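You operate a simulated robot arm through the tools that you are given. There is no shell and no other tool.

You are at the controls of a simulated robot arm. One attempt, no reset.

JOB
Set the controls near the yellow-legged table. At the end: the green round brush from the yellow-legged table stands on top of the blue block; the brown knob is turned to 171; the purple knob is turned to 509; the teal knob is turned to 585; the pink knob is turned to 841; whatever was shut is shut again. Leave all else as you found it, and nothing knocked over.

The check looks at the end state, three seconds after you hand in, the way a careful person would. Anything else that was tipped, shoved, dropped, spilled or broken makes it a failure.

ROBOT AND FRAMES
A 7-joint arm with a two-finger parallel gripper, fixed in place. Base frame: the origin is on the floor under the middle of its stand, x ahead of it, y to its left, z up. Units: mm, degrees, N and s.
With the tool pointing down near the work surface it reaches from about 240 to 680 mm from the base axis. Its first joint turns from -66.0 to 66.0 degrees. Payload 2.4 kg.
The tool frame sits at the grasp point between the pads (the TCP): z along the fingers, y along the line on which they close. The tips reach 30 mm beyond it. Largest opening 94 mm; finger width 28, thickness 10; the body of the gripper, 50 by 96 mm, starts 55 mm behind the TCP.
Orientation is that of the tool frame in the base frame, as [roll, pitch, yaw] about the fixed x, y, z axes, in that order (R = Rz(yaw) Ry(pitch) Rx(roll)). With the fingers straight down and closing along the base's y, the tool's x points along the base's -x, its y along +y and its z along -z.

CONTROLS
- The arm moves only by the tool jog_arm. Its argument "commands" is a list that holds one entry, the list of rows, each a list of 7 numbers: the turn, a rotation vector about the tool's x, y, z in degrees, then the shift along the tool's x, y, z in mm, then the finger opening in mm, from 0 to 94. In form: [[[rx, ry, rz, dx, dy, dz, grip], ...]]. A call has 1 to 20 rows; each row shifts and turns the commanded pose from where the row before left it, along the tool's axes as they then stand. Each row takes 0.2 s and may step no farther than 50 mm and 8.6 degrees from the row before; otherwise, or with a gripper value out of range, the whole call is refused. A pose out of reach is approached as far as the arm can. The call stops where the force on the tool passes 40 N (or 10 N more than at its start, if that is more) or the arm is blocked; 0.2 s more then pass. Each finger travels about 153 mm/s and halts on what it meets, pressing with about 23 N; the grip force reading is that of the motor and also rises with nothing between the fingers. The clock runs only during rows and for 0.2 s after the last one: add rows that do not move to give the fingers time. The reply holds the time, the measured pose of the TCP, the force on the tool along the base axes, the opening and the grip force, in the units named above and with some noise, with the torque about the TCP (base axes, N m) and any sound that the robot's microphone picked up, and new pictures: "views" is both (left out), scene, wrist or none.
- Cameras (640 x 400 px; columns grow to the right, rows downward): "scene" is fixed at [30.2, 467.1, 1445.4]; the picture's right is [-0.84, -0.55, 0.00], its down [-0.30, 0.46, -0.83] and it looks along [0.46, -0.70, -0.55] (base axes); focal length 332 px, centre (320, 200). "wrist" rides on the gripper at [76, 14, -103] in the tool frame; the picture's right is [-0.18, 0.98, 0.00], its down [-0.75, -0.14, -0.64] and it looks along [-0.63, -0.12, 0.77] (tool axes); focal length 243 px, centre (320, 200). There is no depth. A picture from a camera that has moved, and an enlarged one, comes with that camera's place and axes in the base frame and with its lens.
- zoom(camera, box): a new picture of the part [left, top, right, bottom] of that camera's present view, enlarged. The clock stands still meanwhile.
- sign_off(): hands the job in; it is judged then, once.

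Nothing tells you positions but the pictures and the camera data. Unless the task says otherwise, let go and move clear before handing in.

The tools are called by a JSON object that holds its "fn" and its "kwargs". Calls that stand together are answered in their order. jog_arm: Moves the arm, as the interface text tells. Its arguments: {"type":"object","properties":{"commands":{"type":"array","items":{"type":"array","items":{"type":"array","items":{"type":"number"}}}},"views":{"type":"string","enum":["both","scene","wrist","none"]}},"required":["commands"]} The other tools are called the same way: zoom (camera, box) takes an enlarged picture of a part of a camera's view; sign_off () hands the job in.

At the start:

```text
clock: 0.0
position: [251.7, -204.3, 1126.5]
tool_rot: [-180.0, 0.0, -180.0]
contact_force: [-0.9, 0.3, -0.3]
torque: [0.01, -0.01, 0.01]
gripper_width: 93.9
grip_force: 0.1
```

scene: 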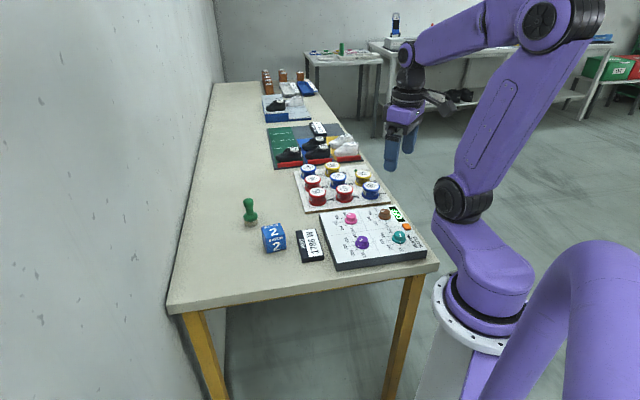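
wrist: 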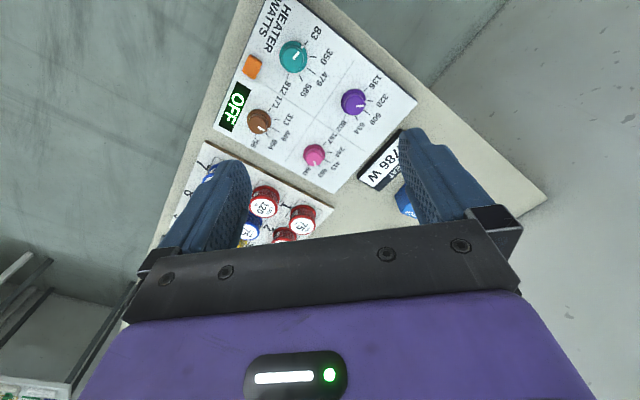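

I see a table with yellow legs carrying a control panel with four knobs, a blue block and a green brush-like object. I'll take enlarged views first to read the scales and locate objects.

{"fn": "zoom", "kwargs": {"camera": "scene", "box": [300, 190, 460, 290]}}

{"fn": "zoom", "kwargs": {"camera": "scene", "box": [220, 180, 380, 280]}}

{"fn": "zoom", "kwargs": {"camera": "wrist", "box": [200, 0, 440, 200]}}

{"fn": "zoom", "kwargs": {"camera": "scene", "box": [240, 60, 400, 160]}}

```text
4.00 times, centred on (380, 240) of scene
camera zoom: at [30.2, 467.1, 1445.4], right [-0.84, -0.55, 0.0], down [-0.3, 0.46, -0.83], along [0.46, -0.7, -0.55], focal length 1329 px, centre (80, 40)
```

zoom: 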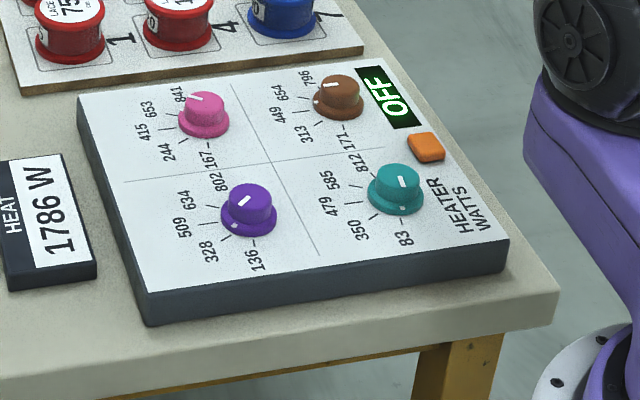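

```text
4.00 times, centred on (300, 230) of scene
camera zoom: at [30.2, 467.1, 1445.4], right [-0.84, -0.55, 0.0], down [-0.3, 0.46, -0.83], along [0.46, -0.7, -0.55], focal length 1329 px, centre (400, 80)
```

zoom: 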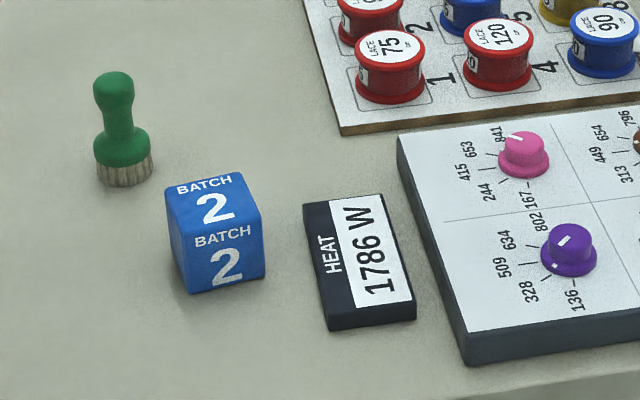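

```text
2.00 times, centred on (320, 100) of wrist
camera zoom: at [174.1, -190.7, 1228.4], right [0.18, 0.98, 0.0], down [0.75, -0.14, 0.64], along [0.63, -0.12, -0.77], focal length 485 px, centre (320, 400)
```

zoom: 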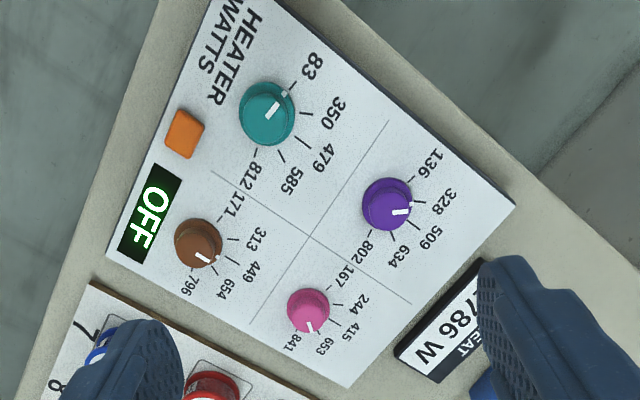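

```text
4.00 times, centred on (320, 110) of scene
camera zoom: at [30.2, 467.1, 1445.4], right [-0.84, -0.55, 0.0], down [-0.3, 0.46, -0.83], along [0.46, -0.7, -0.55], focal length 1329 px, centre (320, 560)
```

zoom: 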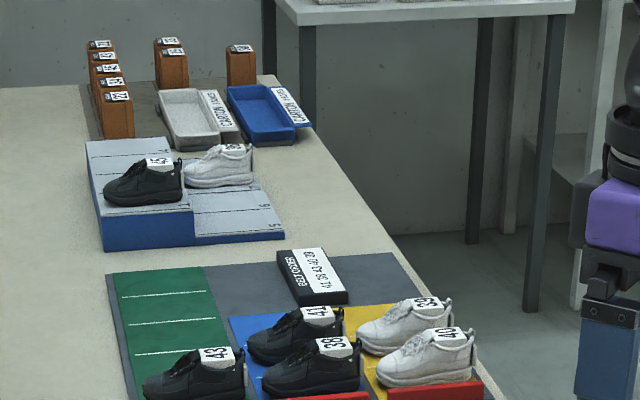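

The panel is around (285, -238) in the base frame at roughly z 920, and the table runs diagonally. I'll zoom in closer on each knob before moving.

{"fn": "zoom", "kwargs": {"camera": "wrist", "box": [255, 25, 351, 85]}}

{"fn": "zoom", "kwargs": {"camera": "wrist", "box": [320, 70, 416, 130]}}

{"fn": "zoom", "kwargs": {"camera": "wrist", "box": [220, 90, 316, 150]}}

{"fn": "zoom", "kwargs": {"camera": "wrist", "box": [280, 125, 376, 185]}}

```text
6.67 times, centred on (303, 55) of wrist
camera zoom: at [174.1, -190.7, 1228.4], right [0.18, 0.98, 0.0], down [0.75, -0.14, 0.64], along [0.63, -0.12, -0.77], focal length 1618 px, centre (433, 1167)
```

zoom: 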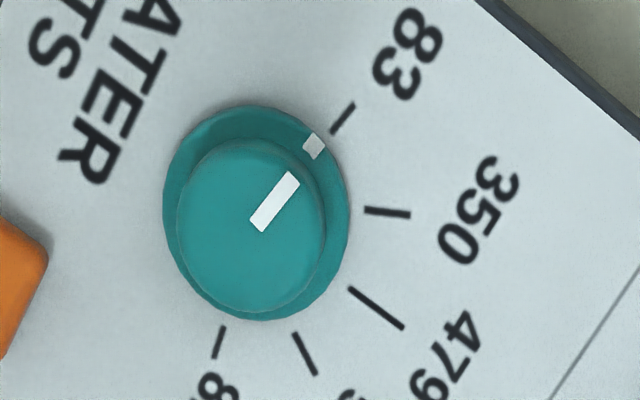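

```text
6.67 times, centred on (368, 100) of wrist
camera zoom: at [174.1, -190.7, 1228.4], right [0.18, 0.98, 0.0], down [0.75, -0.14, 0.64], along [0.63, -0.12, -0.77], focal length 1618 px, centre (0, 867)
```

zoom: 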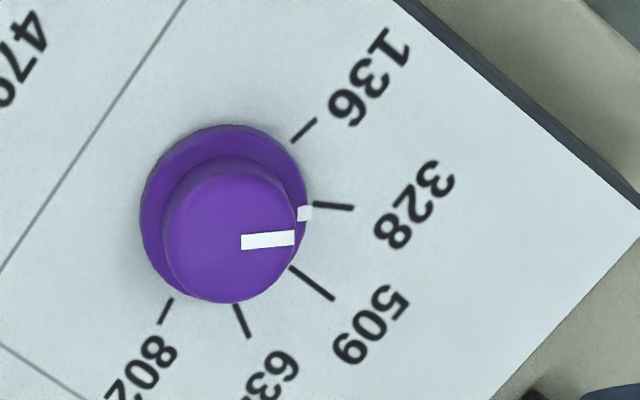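

```text
6.67 times, centred on (268, 120) of wrist
camera zoom: at [174.1, -190.7, 1228.4], right [0.18, 0.98, 0.0], down [0.75, -0.14, 0.64], along [0.63, -0.12, -0.77], focal length 1618 px, centre (667, 733)
```

zoom: 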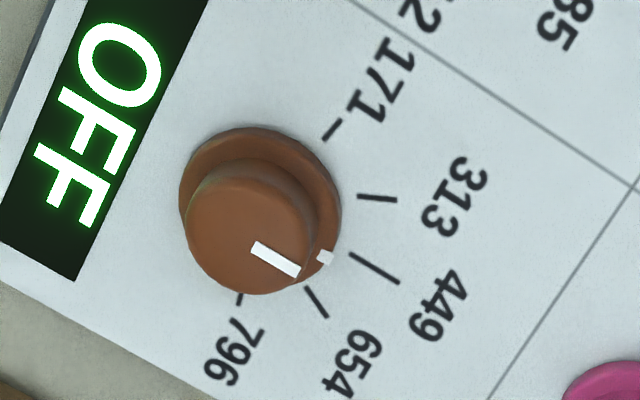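

```text
6.67 times, centred on (328, 155) of wrist
camera zoom: at [174.1, -190.7, 1228.4], right [0.18, 0.98, 0.0], down [0.75, -0.14, 0.64], along [0.63, -0.12, -0.77], focal length 1618 px, centre (267, 500)
```

zoom: 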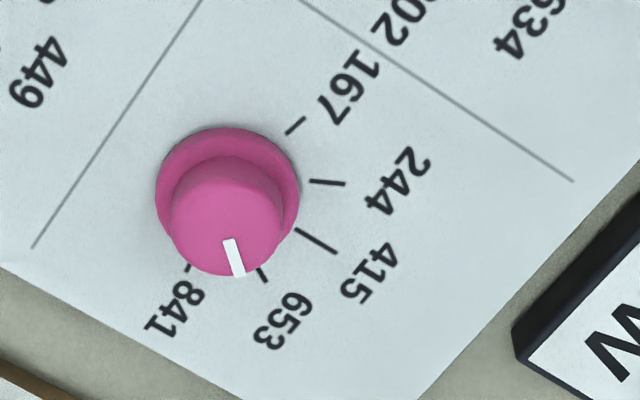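

The four knobs (top diameter about 24 mm, tops near z ≈ 871) sit in a square turned 45°: teal ≈ (229, -237), purple ≈ (302, -163), brown ≈ (304, -312), pink ≈ (376, -238). I'll go above the teal knob, pre-rotated, and look again.

{"fn": "jog_arm", "kwargs": {"commands": [[[0, 0, 0, 8, -11, 40, 80], [0, 0, 0, 8, -11, 40, 70], [0, 0, 0, 7, -11, 40, 60], [0, 0, -8, 0, 0, 0, 56], [0, 0, -8, 0, 0, 0, 56], [0, 0, -8, 0, 0, 0, 56], [0, 0, -8, 0, 0, 0, 56], [0, 0, -8, 0, 0, 0, 56], [0, 0, -8, 0, 0, 0, 56], [0, 0, -8, 0, 0, 0, 56], [0, 0, 0, 0, 0, 0, 56]]]}}

```text
clock: 2.4
position: [229.0, -238.2, 1007.3]
tool_rot: [-180.0, 0.0, -123.8]
contact_force: [0.3, 0.0, -0.7]
torque: [0.0, 0.04, -0.02]
gripper_width: 56.1
grip_force: 0.2
camera wrist: at [173.2, -293.8, 1108.3], right [-0.71, 0.7, 0.0], down [0.54, 0.55, 0.64], along [0.45, 0.46, -0.77], focal length 243 px, centre (320, 200)
```

scene: 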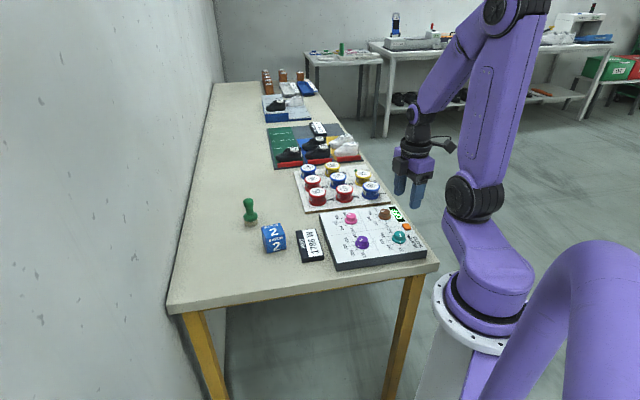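
wrist: 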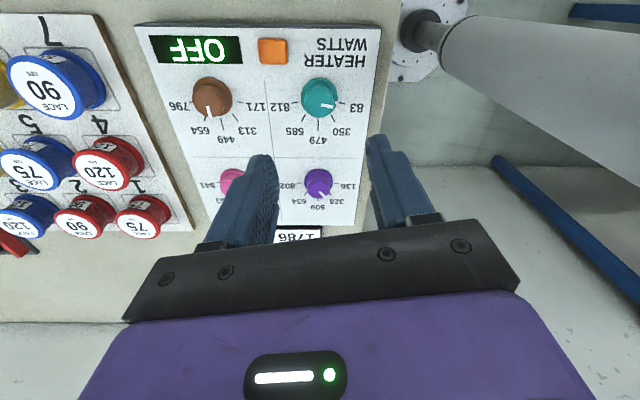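

The tool is over the teal knob; I'll zoom to check the alignment and heights.

{"fn": "zoom", "kwargs": {"camera": "wrist", "box": [272, 60, 400, 140]}}

{"fn": "zoom", "kwargs": {"camera": "wrist", "box": [140, 20, 396, 180]}}

```text
5.00 times, centred on (336, 100) of wrist
camera zoom: at [173.2, -293.8, 1108.3], right [-0.71, 0.7, 0.0], down [0.54, 0.55, 0.64], along [0.45, 0.46, -0.77], focal length 1213 px, centre (240, 700)
```

zoom: 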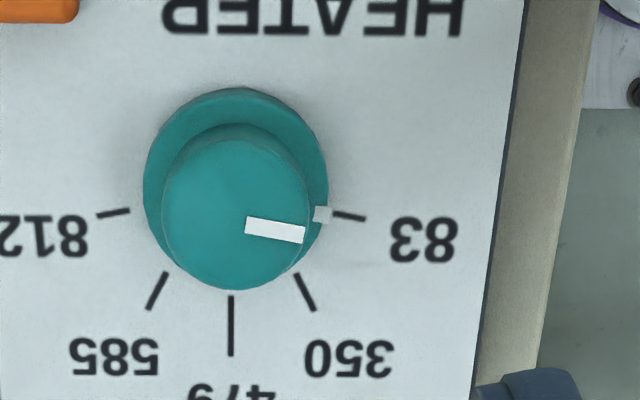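

```text
2.50 times, centred on (268, 100) of wrist
camera zoom: at [173.2, -293.8, 1108.3], right [-0.71, 0.7, 0.0], down [0.54, 0.55, 0.64], along [0.45, 0.46, -0.77], focal length 606 px, centre (450, 450)
```

zoom: 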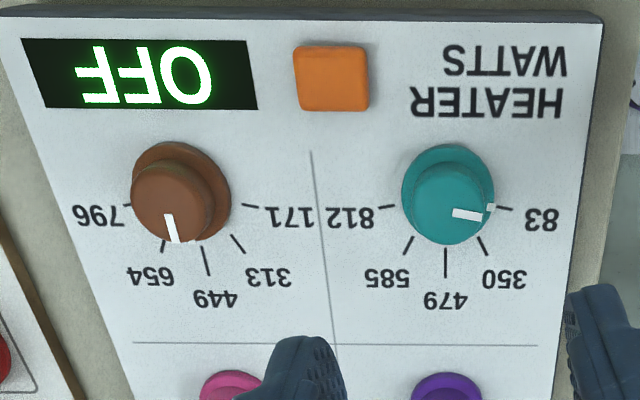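

Triangulating between the two wrist views puts the knob tops at z ≈ 864 and panel at ≈ 842. I'll descend around the teal knob with tips still above the skirt, and look.

{"fn": "jog_arm", "kwargs": {"commands": [[[0, 0, 0, 0, 0, 40, 60], [0, 0, 0, 0, 0, 40, 60], [0, 0, 0, 0, 0, 32, 60], [0, 0, 0, 0, 0, 0, 60]]]}}

```text
clock: 3.4
position: [233.2, -241.2, 897.0]
tool_rot: [-180.0, 0.1, -124.0]
contact_force: [0.2, 0.2, 0.0]
torque: [0.02, -0.01, -0.02]
gripper_width: 60.1
grip_force: 0.1
out of reach, approached as far as the arm can: row 2
camera wrist: at [178.2, -296.8, 997.6], right [-0.71, 0.7, 0.0], down [0.54, 0.55, 0.64], along [0.45, 0.46, -0.77], focal length 243 px, centre (320, 200)
```

scene: 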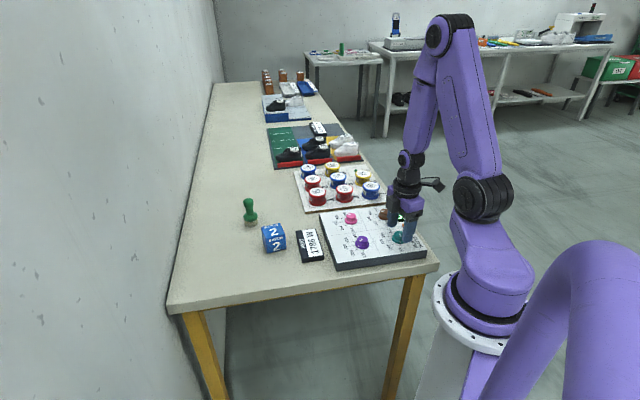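
wrist: 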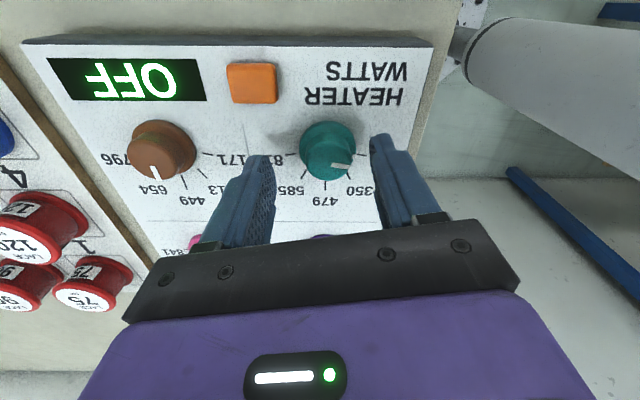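

The arm ended about 5 mm off to one side (a reach limit was noted on row 2). I'll correct sideways along the tool's y and check.

{"fn": "jog_arm", "kwargs": {"commands": [[[0, 0, 0, 0, 5, 0, 60], [0, 0, 0, 0, 0, 0, 60]]], "views": "wrist"}}

{"fn": "zoom", "kwargs": {"camera": "wrist", "box": [256, 100, 416, 200]}}

```text
clock: 4.0
position: [231.2, -240.6, 894.7]
tool_rot: [179.9, 0.0, -123.9]
contact_force: [1.2, 0.7, 0.2]
torque: [-0.03, 0.0, -0.01]
gripper_width: 60.1
grip_force: 0.0
out of reach, approached as far as the arm can: row 1
camera wrist: at [176.6, -295.8, 996.8], right [-0.71, 0.7, 0.0], down [0.54, 0.55, 0.64], along [0.45, 0.46, -0.77], focal length 243 px, centre (320, 200)
```

wrist: 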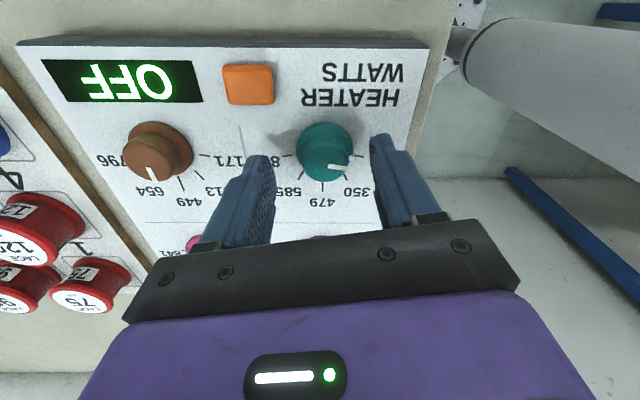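

```text
4.00 times, centred on (336, 150) of wrist
camera zoom: at [176.6, -295.8, 996.8], right [-0.71, 0.7, 0.0], down [0.54, 0.55, 0.64], along [0.45, 0.46, -0.77], focal length 970 px, centre (256, 400)
```

zoom: 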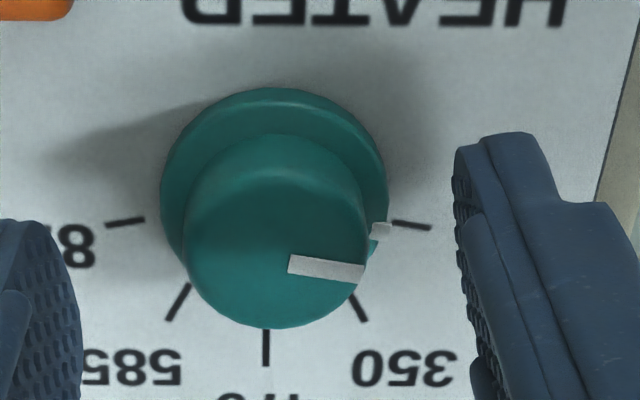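

The knob's centre is still a few mm from the tool axis. I'll try a small correction again and see how the arm follows.

{"fn": "jog_arm", "kwargs": {"commands": [[[0, 0, 0, -3, 2.5, -2, 60], [0, 0, 0, 0, 0, 0, 60]]], "views": "wrist"}}

{"fn": "zoom", "kwargs": {"camera": "wrist", "box": [256, 100, 416, 200]}}

```text
clock: 4.6
position: [235.3, -237.5, 896.3]
tool_rot: [180.0, 0.1, -124.0]
contact_force: [0.1, -0.8, 0.4]
torque: [0.03, 0.04, -0.03]
gripper_width: 60.2
grip_force: 0.0
camera wrist: at [178.7, -293.3, 998.7], right [-0.71, 0.7, 0.0], down [0.54, 0.55, 0.64], along [0.45, 0.46, -0.77], focal length 243 px, centre (320, 200)
```

wrist: 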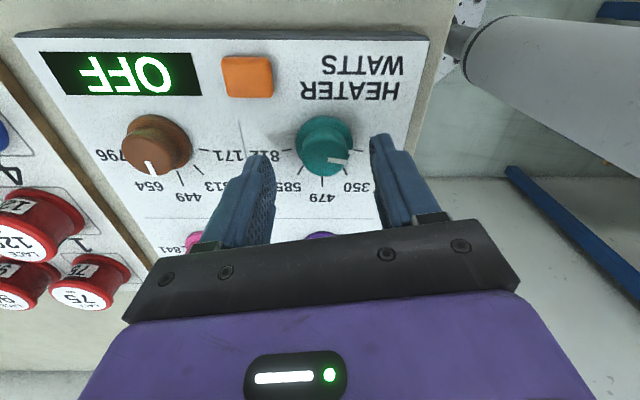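

```text
4.00 times, centred on (336, 150) of wrist
camera zoom: at [178.7, -293.3, 998.7], right [-0.71, 0.7, 0.0], down [0.54, 0.55, 0.64], along [0.45, 0.46, -0.77], focal length 970 px, centre (256, 400)
```

zoom: 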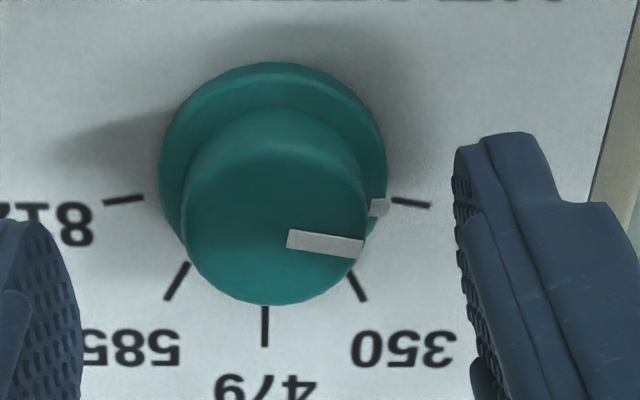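

No reach problem this time, but 3 mm still remain along the closing direction; leaning the tool by about 3° should give the arm the room it needs. I'll apply that tilt, shift and check.

{"fn": "jog_arm", "kwargs": {"commands": [[[-2.9, -0.6, 0, 0, 2.2, 0, 60], [0, 0, 0, 0, 0, 0, 60]]], "views": "wrist"}}

{"fn": "zoom", "kwargs": {"camera": "wrist", "box": [256, 100, 416, 200]}}

```text
clock: 5.2
position: [230.5, -235.4, 897.5]
tool_rot: [177.1, 0.6, -124.0]
contact_force: [0.5, -0.4, -0.7]
torque: [-0.02, 0.0, 0.0]
gripper_width: 60.0
grip_force: 0.0
camera wrist: at [178.1, -294.7, 998.6], right [-0.71, 0.7, 0.05], down [0.56, 0.52, 0.64], along [0.42, 0.49, -0.76], focal length 243 px, centre (320, 200)
```

wrist: 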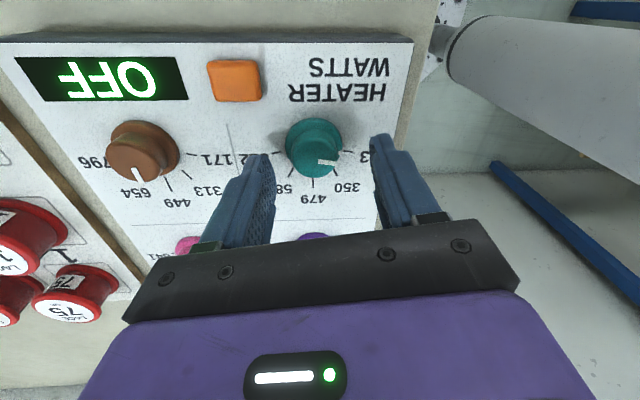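

```text
4.00 times, centred on (336, 150) of wrist
camera zoom: at [178.1, -294.7, 998.6], right [-0.71, 0.7, 0.05], down [0.56, 0.52, 0.64], along [0.42, 0.49, -0.76], focal length 970 px, centre (256, 400)
```

zoom: 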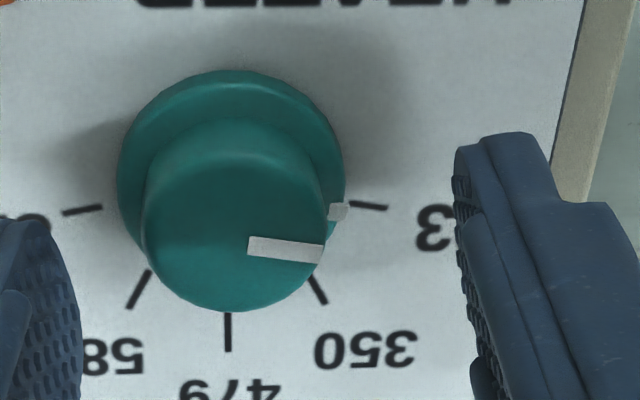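

Now it overshot by about 3 mm the other way, and the knob centre works out at about (230, -236). I'll shift back and lower 12 mm so the tips stay above the skirt.

{"fn": "jog_arm", "kwargs": {"commands": [[[0, 0, 0, -0.8, -3.0, 0, 60], [0, 0, 0, 0, 0, 6, 60], [0, 0, 0, 0, 0, 6, 60], [0, 0, 0, 0, 0, 0, 60]]], "views": "wrist"}}

{"fn": "zoom", "kwargs": {"camera": "wrist", "box": [256, 100, 416, 200]}}

{"fn": "zoom", "kwargs": {"camera": "scene", "box": [340, 190, 460, 265]}}

```text
clock: 6.2
position: [232.3, -236.2, 884.2]
tool_rot: [177.1, 0.6, -124.1]
contact_force: [-0.5, -0.4, 0.4]
torque: [0.02, 0.03, 0.03]
gripper_width: 60.0
grip_force: 0.1
camera wrist: at [180.7, -295.0, 985.6], right [-0.71, 0.7, 0.05], down [0.56, 0.52, 0.64], along [0.42, 0.49, -0.77], focal length 243 px, centre (320, 200)
```

wrist: 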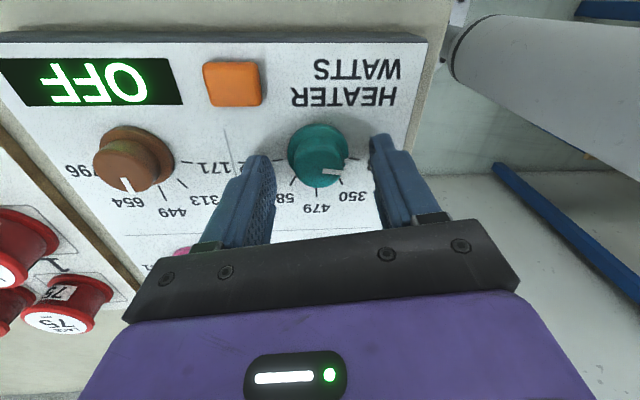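

```text
4.00 times, centred on (336, 150) of wrist
camera zoom: at [180.7, -295.0, 985.6], right [-0.71, 0.7, 0.05], down [0.56, 0.52, 0.64], along [0.42, 0.49, -0.77], focal length 970 px, centre (256, 400)
```

zoom: 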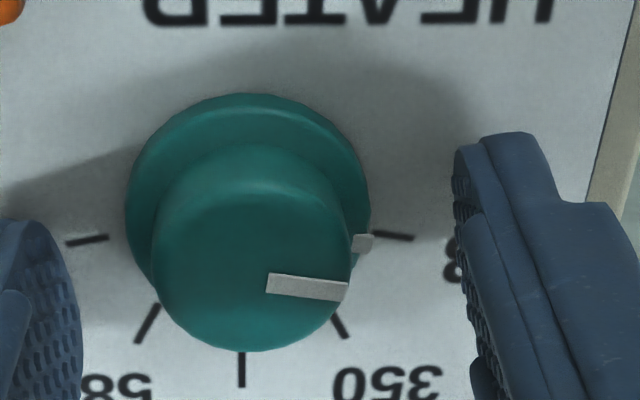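

```text
5.33 times, centred on (400, 228) of scene
camera zoom: at [30.2, 467.1, 1445.4], right [-0.84, -0.55, 0.0], down [-0.3, 0.46, -0.83], along [0.46, -0.7, -0.55], focal length 1773 px, centre (-107, 53)
```

zoom: 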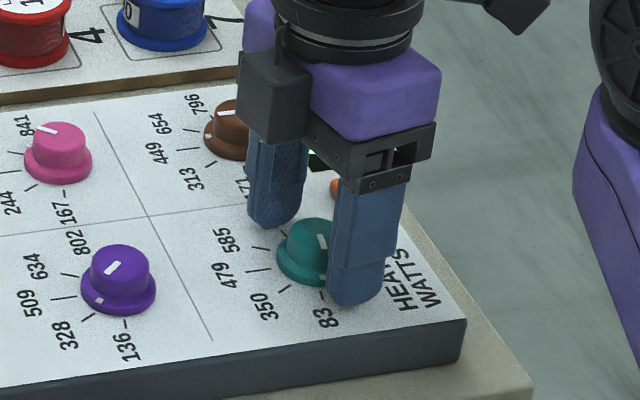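

The tool is centred on the teal knob with tips about 10 mm below its top. I'll close now and read the forces.

{"fn": "jog_arm", "kwargs": {"commands": [[[0, 0, 0, 0, 0, 0, 45], [0, 0, 0, 0, 0, 0, 20], [0, 0, 0, 0, 0, 0, 15], [0, 0, 0, 0, 0, 0, 15]]], "views": "wrist"}}

{"fn": "zoom", "kwargs": {"camera": "wrist", "box": [256, 100, 416, 200]}}

```text
clock: 7.2
position: [232.3, -236.2, 884.2]
tool_rot: [177.3, 0.6, -123.9]
contact_force: [6.3, -5.5, 24.7]
torque: [0.2, 0.29, 0.03]
gripper_width: 37.3
grip_force: 19.4
camera wrist: at [181.1, -295.3, 986.0], right [-0.71, 0.7, 0.05], down [0.56, 0.52, 0.64], along [0.43, 0.48, -0.77], focal length 243 px, centre (320, 200)
```

wrist: 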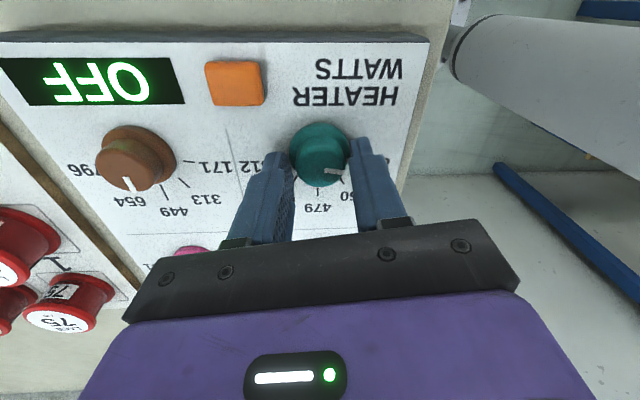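

```text
4.00 times, centred on (336, 150) of wrist
camera zoom: at [181.1, -295.3, 986.0], right [-0.71, 0.7, 0.05], down [0.56, 0.52, 0.64], along [0.43, 0.48, -0.77], focal length 970 px, centre (256, 400)
```

zoom: 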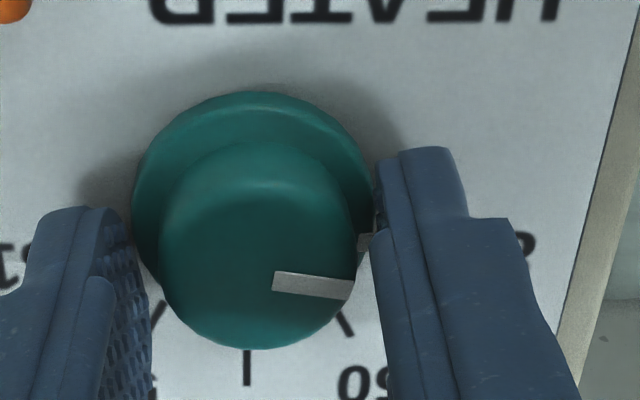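

The fingers stopped at 37 mm with an upward push: they are on the edge of the skirt, so it sits higher than I took it to be. I'll open, rise 6 mm and grip the narrower top instead.

{"fn": "jog_arm", "kwargs": {"commands": [[[0, 0, 0, 0, 0, 0, 50], [0, 0, 0, 0, 0, -3, 56], [0, 0, 0, 0, 0, -3, 56], [0, 0, 0, 0, 0, 0, 40], [0, 0, 0, 0, 0, 0, 20], [0, 0, 0, 0, 0, 0, 15], [0, 0, 0, 0, 0, 0, 15]]], "views": "wrist"}}

{"fn": "zoom", "kwargs": {"camera": "wrist", "box": [256, 100, 416, 200]}}

{"fn": "zoom", "kwargs": {"camera": "scene", "box": [340, 190, 460, 265]}}

```text
clock: 8.8
position: [232.1, -236.1, 889.5]
tool_rot: [177.3, 0.6, -123.9]
contact_force: [5.7, -2.5, -4.5]
torque: [-0.28, -0.43, 0.0]
gripper_width: 28.3
grip_force: 44.7
camera wrist: at [181.1, -295.2, 991.7], right [-0.71, 0.7, 0.05], down [0.56, 0.52, 0.64], along [0.42, 0.48, -0.77], focal length 243 px, centre (320, 200)
```

wrist: 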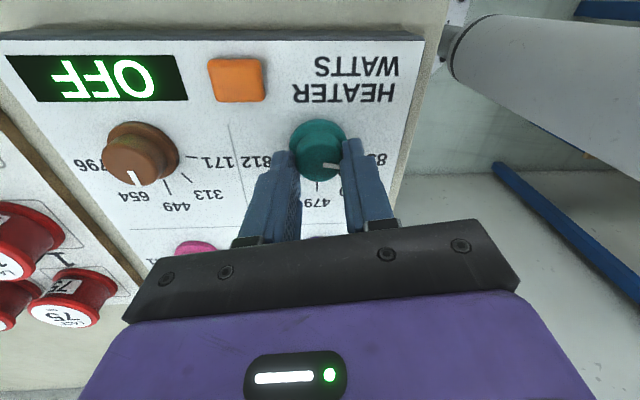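

```text
4.00 times, centred on (336, 150) of wrist
camera zoom: at [181.1, -295.2, 991.7], right [-0.71, 0.7, 0.05], down [0.56, 0.52, 0.64], along [0.42, 0.48, -0.77], focal length 970 px, centre (256, 400)
```

zoom: 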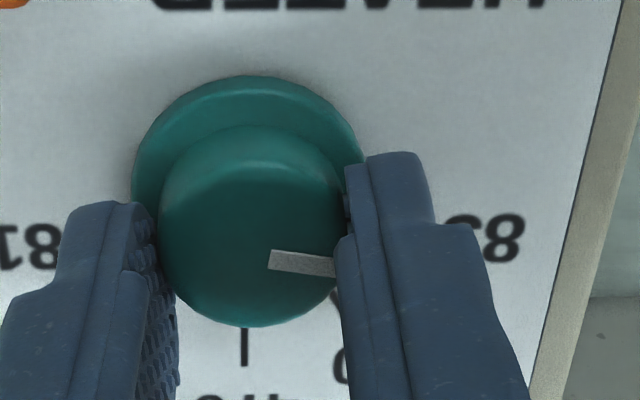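

```text
5.33 times, centred on (400, 228) of scene
camera zoom: at [30.4, 467.0, 1445.5], right [-0.84, -0.55, 0.0], down [-0.3, 0.46, -0.83], along [0.46, -0.7, -0.55], focal length 1773 px, centre (-107, 53)
```

zoom: 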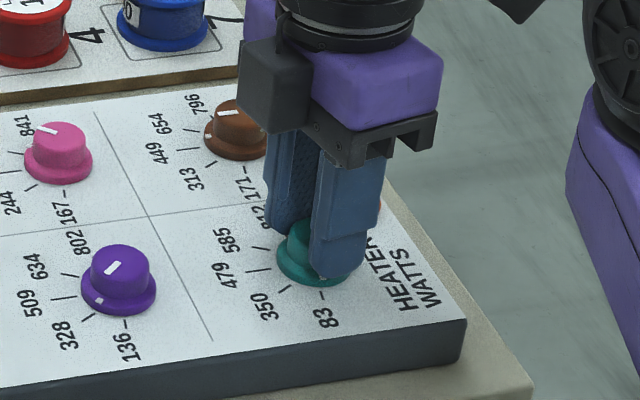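

Now the pads hold the knob top (28.3 mm). I'll turn it clockwise 60° as a first part and look.

{"fn": "jog_arm", "kwargs": {"commands": [[[0, 0, 7.5, 0, 0, 0, 15], [0, 0, 7.5, 0, 0, 0, 15], [0, 0, 7.5, 0, 0, 0, 15], [0, 0, 7.5, 0, 0, 0, 15], [0, 0, 7.5, 0, 0, 0, 15], [0, 0, 7.5, 0, 0, 0, 15], [0, 0, 7.5, 0, 0, 0, 15], [0, 0, 7.5, 0, 0, 0, 15], [0, 0, 0, 0, 0, 0, 15]]]}}

{"fn": "zoom", "kwargs": {"camera": "wrist", "box": [256, 100, 416, 200]}}

{"fn": "zoom", "kwargs": {"camera": "scene", "box": [340, 190, 460, 265]}}

```text
clock: 10.8
position: [233.1, -238.1, 890.5]
tool_rot: [178.2, -1.7, 175.8]
contact_force: [1.1, -25.3, -5.3]
torque: [-0.92, -0.42, 0.07]
gripper_width: 28.0
grip_force: 44.8
camera wrist: at [160.8, -222.2, 994.9], right [0.26, 0.97, 0.02], down [0.76, -0.22, 0.61], along [0.6, -0.14, -0.79], focal length 243 px, centre (320, 200)
```

scene: 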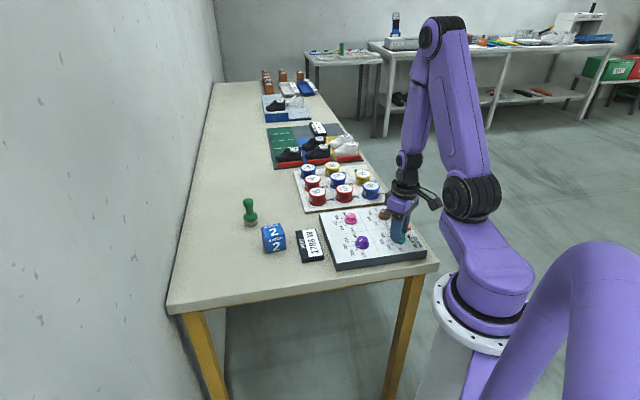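
wrist: 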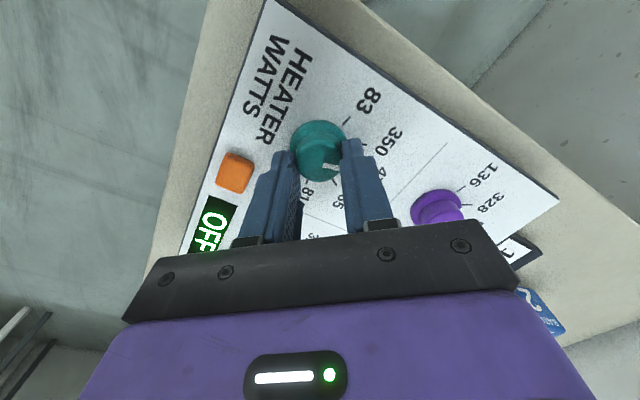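

```text
4.00 times, centred on (336, 150) of wrist
camera zoom: at [160.8, -222.2, 994.9], right [0.26, 0.97, 0.02], down [0.76, -0.22, 0.61], along [0.6, -0.14, -0.79], focal length 970 px, centre (256, 400)
```

zoom: 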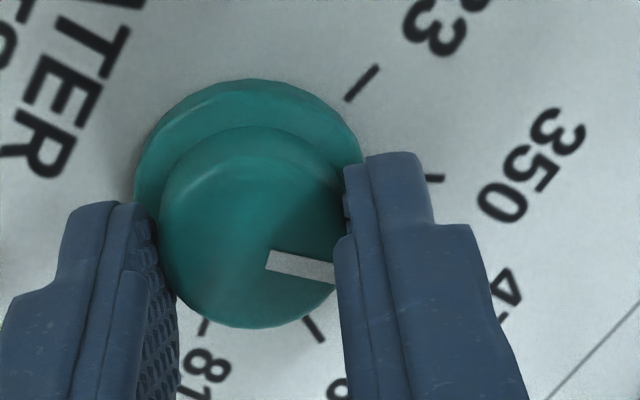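

```text
5.33 times, centred on (400, 228) of scene
camera zoom: at [30.2, 466.4, 1445.7], right [-0.84, -0.55, 0.0], down [-0.3, 0.46, -0.83], along [0.46, -0.7, -0.55], focal length 1773 px, centre (-107, 53)
```

zoom: 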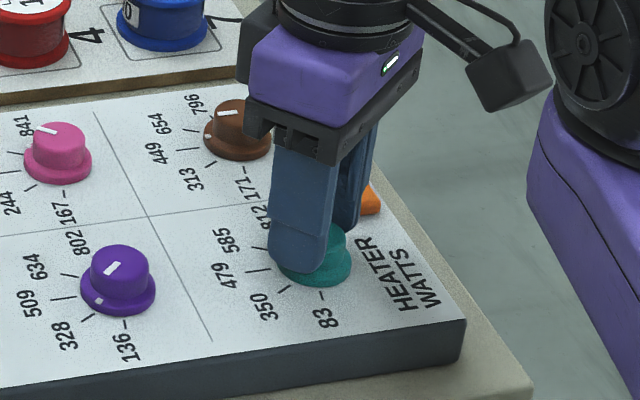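

The knob followed the gripper for 60°, though a side force of 25 N built up from a small off-centre. I'll open the fingers, recentre, and check the dial.

{"fn": "jog_arm", "kwargs": {"commands": [[[0, 0, 0, 0, 0, 0, 40], [0, 0, 0, 0, 0, 0, 56], [0, 0, 0, 0, 0, 0, 56]]], "views": "wrist"}}

{"fn": "zoom", "kwargs": {"camera": "wrist", "box": [256, 100, 416, 200]}}

```text
clock: 11.6
position: [231.5, -236.1, 890.2]
tool_rot: [177.9, -2.3, 176.0]
contact_force: [0.9, -0.1, -0.6]
torque: [-0.02, -0.02, -0.01]
gripper_width: 56.1
grip_force: 0.2
camera wrist: at [159.8, -220.3, 995.5], right [0.25, 0.97, 0.03], down [0.77, -0.22, 0.61], along [0.59, -0.13, -0.79], focal length 243 px, centre (320, 200)
```

wrist: 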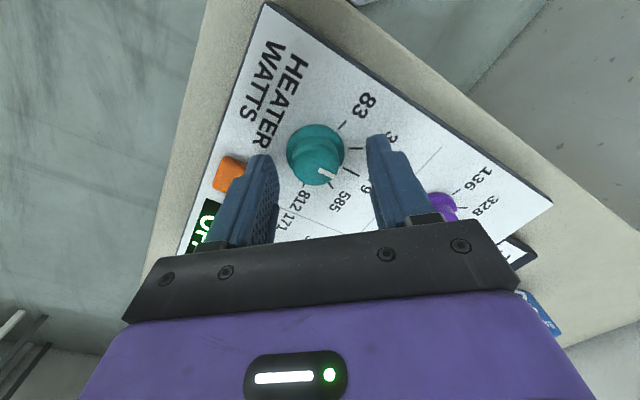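

```text
4.00 times, centred on (336, 150) of wrist
camera zoom: at [159.8, -220.3, 995.5], right [0.25, 0.97, 0.03], down [0.77, -0.22, 0.61], along [0.59, -0.13, -0.79], focal length 970 px, centre (256, 400)
```

zoom: 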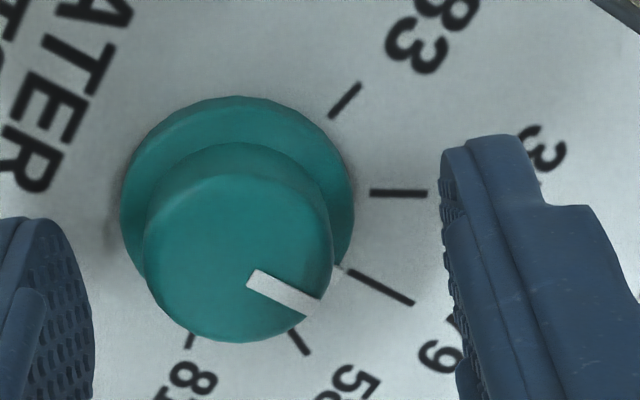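

The dial now reads 479 (the tool sprang back a little on release and rolled the knob along). I'll recentre the tool on the knob before the second grip.

{"fn": "jog_arm", "kwargs": {"commands": [[[0, 0, 0, -1.8, -2.7, 0, 56], [0, 0, 0, 0, 0, 0, 56]]], "views": "none"}}

{"fn": "zoom", "kwargs": {"camera": "wrist", "box": [256, 100, 416, 200]}}

```text
clock: 12.2
position: [233.1, -239.1, 890.1]
tool_rot: [178.0, -2.1, 176.0]
contact_force: [-0.2, 0.1, -0.4]
torque: [0.03, -0.02, -0.06]
gripper_width: 56.1
grip_force: 0.0
```

```text
4.00 times, centred on (336, 150) of wrist
camera zoom: at [161.3, -223.8, 995.2], right [0.25, 0.97, 0.03], down [0.76, -0.22, 0.61], along [0.59, -0.13, -0.79], focal length 970 px, centre (256, 400)
```

zoom: 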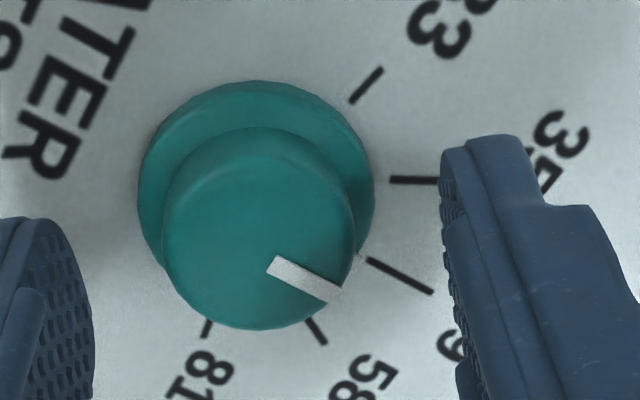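

Centred. I'll grip and turn 38° more, watching the side force.

{"fn": "jog_arm", "kwargs": {"commands": [[[0, 0, 0, 0, 0, 0, 40], [0, 0, 0, 0, 0, 0, 20], [0, 0, 0, 0, 0, 0, 15], [0, 0, 0, 0, 0, 0, 15]]], "views": "none"}}

{"fn": "zoom", "kwargs": {"camera": "wrist", "box": [256, 100, 416, 200]}}

{"fn": "jog_arm", "kwargs": {"commands": [[[0, 0, 7.6, 0, 0, 0, 15], [0, 0, 7.6, 0, 0, 0, 15], [0, 0, 7.6, 0, 0, 0, 15], [0, 0, 7.6, 0, 0, 0, 15], [0, 0, 7.6, 0, 0, 0, 15], [0, 0, 0, 0, 0, 0, 15]]], "views": "none"}}

{"fn": "zoom", "kwargs": {"camera": "wrist", "box": [256, 100, 416, 200]}}

```text
clock: 13.2
position: [233.3, -239.6, 889.9]
tool_rot: [178.0, -2.3, 176.1]
contact_force: [1.5, 5.8, 1.1]
torque: [0.16, 0.17, -0.01]
gripper_width: 28.3
grip_force: 44.9
```

```text
4.00 times, centred on (336, 150) of wrist
camera zoom: at [161.2, -223.4, 995.2], right [0.25, 0.97, 0.03], down [0.77, -0.22, 0.61], along [0.59, -0.13, -0.79], focal length 970 px, centre (256, 400)
```

zoom: 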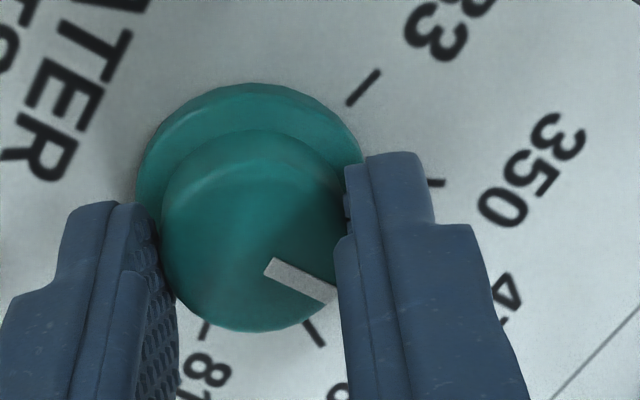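

```text
clock: 14.8
position: [234.1, -240.2, 890.8]
tool_rot: [179.7, -2.9, 137.6]
contact_force: [-6.8, -3.9, 1.7]
torque: [-0.3, 0.0, 0.0]
gripper_width: 28.4
grip_force: 45.0
stopped in row 6: the force on the tool passed its limit at 41 N (the readings are from after the stop); the commanded pose is now the measured one
```

```text
4.00 times, centred on (336, 150) of wrist
camera zoom: at [189.1, -181.9, 995.6], right [0.8, 0.6, -0.01], down [0.48, -0.64, 0.6], along [0.36, -0.48, -0.8], focal length 970 px, centre (256, 400)
```

zoom: 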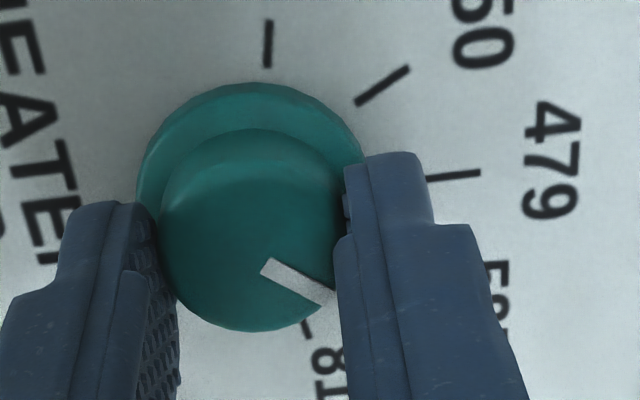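

It stopped on a side-force spike but the turn (38.5°) is done and the force is now small. I'll open and look at the dial.

{"fn": "jog_arm", "kwargs": {"commands": [[[0, 0, 0, 0, 0, 0, 40], [0, 0, 0, 0, 0, 0, 56], [0, 0, 0, 0, 0, 0, 56]]], "views": "none"}}

{"fn": "zoom", "kwargs": {"camera": "wrist", "box": [256, 100, 416, 200]}}

```text
clock: 15.6
position: [234.2, -239.9, 890.2]
tool_rot: [179.8, -2.9, 137.6]
contact_force: [0.3, -0.4, -0.7]
torque: [0.02, 0.04, 0.01]
gripper_width: 56.0
grip_force: 0.1
```

```text
4.00 times, centred on (336, 150) of wrist
camera zoom: at [189.6, -181.7, 995.6], right [0.8, 0.6, -0.01], down [0.48, -0.64, 0.6], along [0.36, -0.48, -0.8], focal length 970 px, centre (256, 400)
```

zoom: 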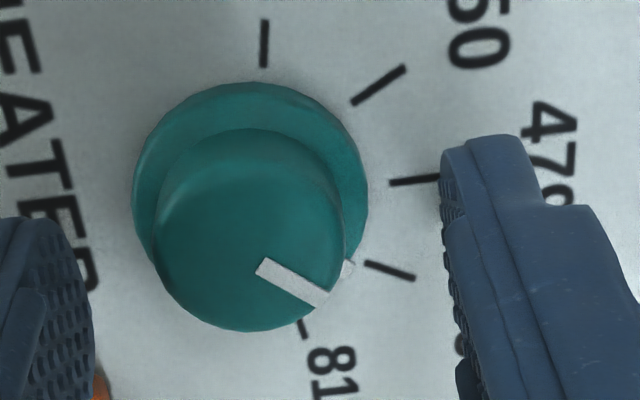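

The pointer is near the 585 tick now. I'll lift straight up to get an unobstructed view and check precisely.

{"fn": "jog_arm", "kwargs": {"commands": [[[0, 0, 0, 0, 0, -30, 60], [0, 0, 0, 0, 0, -40, 70], [0, 0, 0, 0, 0, -40, 70], [0, 0, 0, 0, 0, 0, 70]]], "views": "both"}}

{"fn": "zoom", "kwargs": {"camera": "wrist", "box": [272, 60, 368, 120]}}

{"fn": "zoom", "kwargs": {"camera": "scene", "box": [368, 215, 432, 255]}}

```text
clock: 16.6
position: [239.9, -244.9, 999.5]
tool_rot: [179.8, -2.9, 137.6]
contact_force: [0.7, -0.4, -0.9]
torque: [0.0, -0.01, 0.03]
gripper_width: 69.9
grip_force: 0.0
camera wrist: at [195.3, -186.1, 1104.9], right [0.8, 0.6, -0.01], down [0.48, -0.64, 0.6], along [0.36, -0.48, -0.8], focal length 243 px, centre (320, 200)
```

scene: 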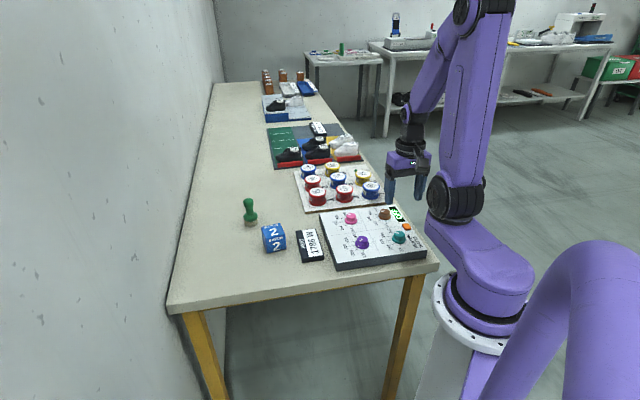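
wrist: 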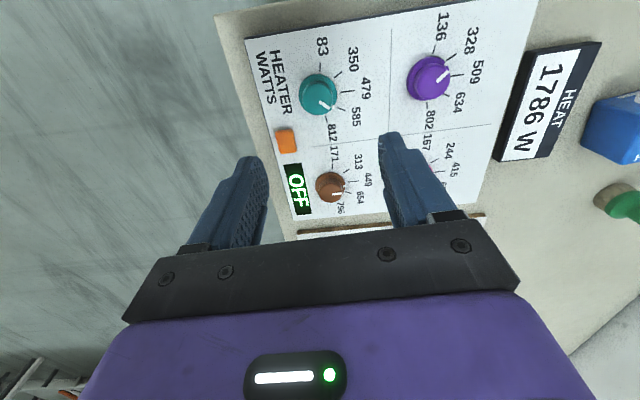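

```text
6.67 times, centred on (320, 90) of wrist
camera zoom: at [195.3, -186.1, 1104.9], right [0.8, 0.6, -0.01], down [0.48, -0.64, 0.6], along [0.36, -0.48, -0.8], focal length 1618 px, centre (320, 933)
```

zoom: 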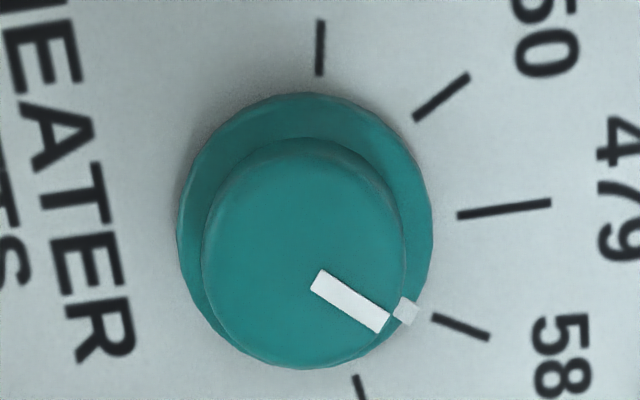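

```text
10.00 times, centred on (400, 235) of scene
camera zoom: at [30.2, 467.1, 1445.4], right [-0.84, -0.55, 0.0], down [-0.3, 0.46, -0.83], along [0.46, -0.7, -0.55], focal length 3324 px, centre (-480, -150)
```

zoom: 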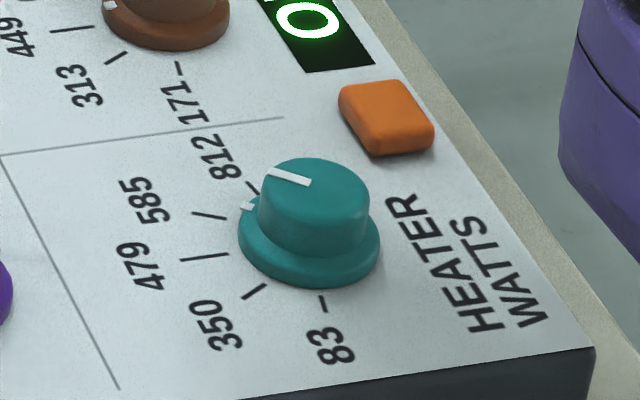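

Measured on the panel plane, the teal pointer (≈32°) coincides with the 585 tick (≈32°), with ticks 40° apart. Next I move, untilted, above the purple knob at about (307, -164) and measure its pointer.

{"fn": "jog_arm", "kwargs": {"commands": [[[0.2, -2.9, 0, 0, 0, 0, 70], [0, 0, 0, 1.7, 35, 5, 70], [0, 0, 0, 1.7, 35, 5, 70], [0, 0, 0, 1.6, 35, 5, 60], [0, 0, -7.4, 0, 0, 0, 60], [0, 0, -7.4, 0, 0, 0, 60], [0, 0, -7.4, 0, 0, 0, 60], [0, 0, 0, 0, 0, 0, 60]]], "views": "wrist"}}

{"fn": "zoom", "kwargs": {"camera": "wrist", "box": [272, 60, 368, 120]}}

```text
clock: 18.4
position: [304.0, -162.8, 984.4]
tool_rot: [179.9, 0.1, 159.9]
contact_force: [1.0, 0.9, 0.0]
torque: [-0.01, 0.02, 0.03]
gripper_width: 60.0
grip_force: 0.1
camera wrist: at [236.4, -123.1, 1086.6], right [0.51, 0.86, 0.0], down [0.66, -0.39, 0.64], along [0.55, -0.33, -0.77], focal length 243 px, centre (320, 200)
```

wrist: 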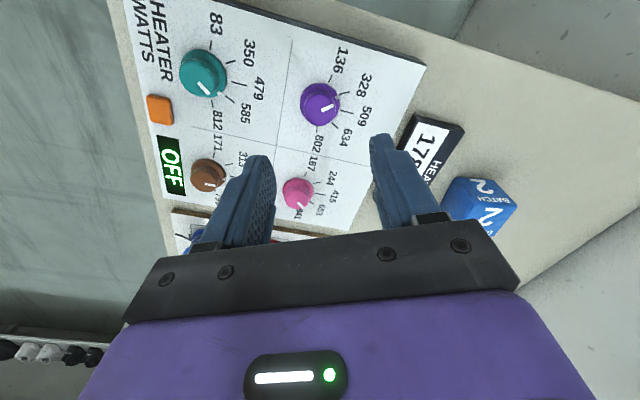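

```text
6.67 times, centred on (320, 90) of wrist
camera zoom: at [236.4, -123.1, 1086.6], right [0.51, 0.86, 0.0], down [0.66, -0.39, 0.64], along [0.55, -0.33, -0.77], focal length 1618 px, centre (320, 933)
```

zoom: 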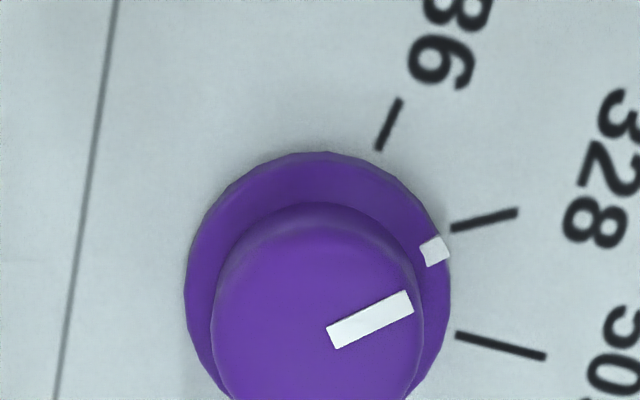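

The purple pointer is on about the 328 tick; it needs about 40° clockwise. I'll recentre and descend to just above the knob.

{"fn": "jog_arm", "kwargs": {"commands": [[[0, 0, 0, -4, -1.4, 0, 60], [0, 0, 0, 0, 0, 40, 60], [0, 0, 0, 0, 0, 36, 60], [0, 0, 0, 0, 0, 0, 60]]], "views": "none"}}

{"fn": "zoom", "kwargs": {"camera": "wrist", "box": [256, 100, 416, 200]}}

```text
clock: 19.4
position: [308.8, -165.1, 910.3]
tool_rot: [180.0, 0.0, 159.7]
contact_force: [0.2, 0.3, -0.5]
torque: [0.01, 0.0, -0.04]
gripper_width: 59.9
grip_force: 0.1
```

```text
4.00 times, centred on (336, 150) of wrist
camera zoom: at [239.9, -126.4, 1010.6], right [0.51, 0.86, 0.0], down [0.66, -0.39, 0.64], along [0.55, -0.33, -0.77], focal length 970 px, centre (256, 400)
```

zoom: 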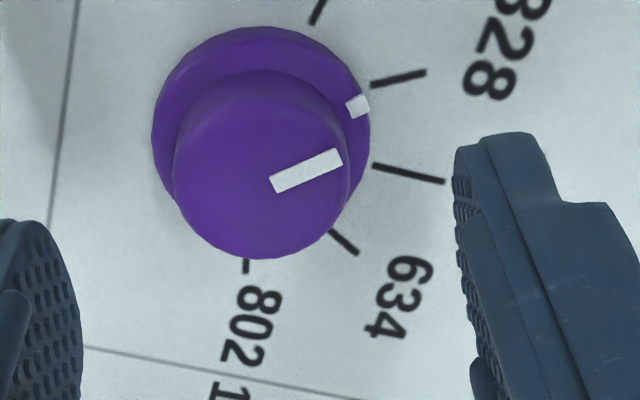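

Alignment is good. I'll go down 18 mm, close and read the forces.

{"fn": "jog_arm", "kwargs": {"commands": [[[0, 0, 0, 0, 0.4, 10, 56], [0, 0, 0, 0, 0, 8, 56], [0, 0, 0, 0, 0, 0, 40], [0, 0, 0, 0, 0, 0, 20], [0, 0, 0, 0, 0, 0, 15], [0, 0, 0, 0, 0, 0, 15]]], "views": "none"}}

{"fn": "zoom", "kwargs": {"camera": "wrist", "box": [256, 100, 416, 200]}}

```text
clock: 20.8
position: [309.0, -164.3, 891.1]
tool_rot: [180.0, -0.1, 160.0]
contact_force: [5.0, 11.5, -4.5]
torque: [0.22, -0.57, -0.03]
gripper_width: 28.1
grip_force: 44.9
```

```text
4.00 times, centred on (336, 150) of wrist
camera zoom: at [240.9, -125.2, 992.6], right [0.51, 0.86, 0.0], down [0.66, -0.39, 0.64], along [0.55, -0.33, -0.77], focal length 970 px, centre (256, 400)
```

zoom: 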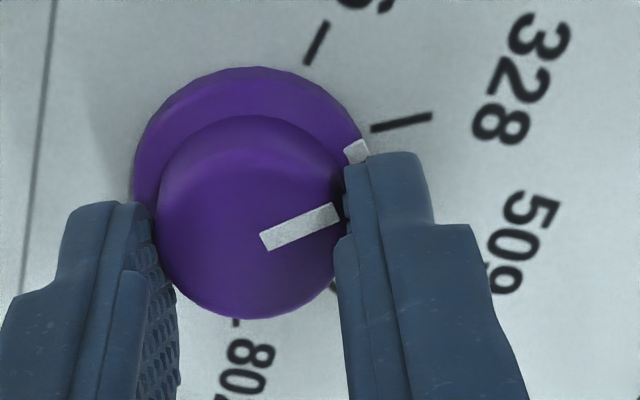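

The side force is 12 N along the closing axis; I'll ease it by 1 mm, then turn half of the way and read again.

{"fn": "jog_arm", "kwargs": {"commands": [[[0, 0, 0, 0, 1, 0, 15], [0, 0, 6.7, 0, 0, 0, 15], [0, 0, 6.7, 0, 0, 0, 15], [0, 0, 6.7, 0, 0, 0, 15], [0, 0, 0, 0, 0, 0, 15]]], "views": "none"}}

```text
clock: 22.0
position: [306.8, -166.8, 891.6]
tool_rot: [179.9, 0.1, 139.5]
contact_force: [-4.3, -13.7, 17.5]
torque: [0.19, 0.92, 0.04]
gripper_width: 28.0
grip_force: 44.9
```

Half is done; small side and vertical forces remain. I'll relieve them and turn the rest.

{"fn": "jog_arm", "kwargs": {"commands": [[[0, 0, 0, -0.3, -1.2, -1, 15], [0, 0, 6.7, 0, 0, 0, 15], [0, 0, 6.7, 0, 0, 0, 15], [0, 0, 6.8, 0, 0, 0, 15], [0, 0, 0, 0, 0, 0, 15]]], "views": "none"}}

{"fn": "zoom", "kwargs": {"camera": "wrist", "box": [256, 100, 416, 200]}}

```text
clock: 23.4
position: [306.5, -166.2, 891.2]
tool_rot: [-179.9, -0.2, 119.0]
contact_force: [-2.9, -3.6, -1.6]
torque: [0.03, 0.24, 0.03]
gripper_width: 27.9
grip_force: 45.0
stopped in row 5: the force on the tool passed its limit at 40 N (the readings are from after the stop); the commanded pose is now the measured one
```

```text
4.00 times, centred on (336, 150) of wrist
camera zoom: at [281.3, -93.4, 993.9], right [0.95, 0.32, 0.0], down [0.25, -0.73, 0.64], along [0.2, -0.61, -0.77], focal length 970 px, centre (256, 400)
```

zoom: 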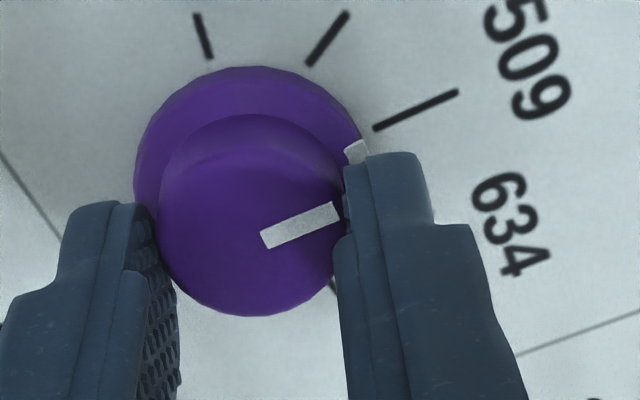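

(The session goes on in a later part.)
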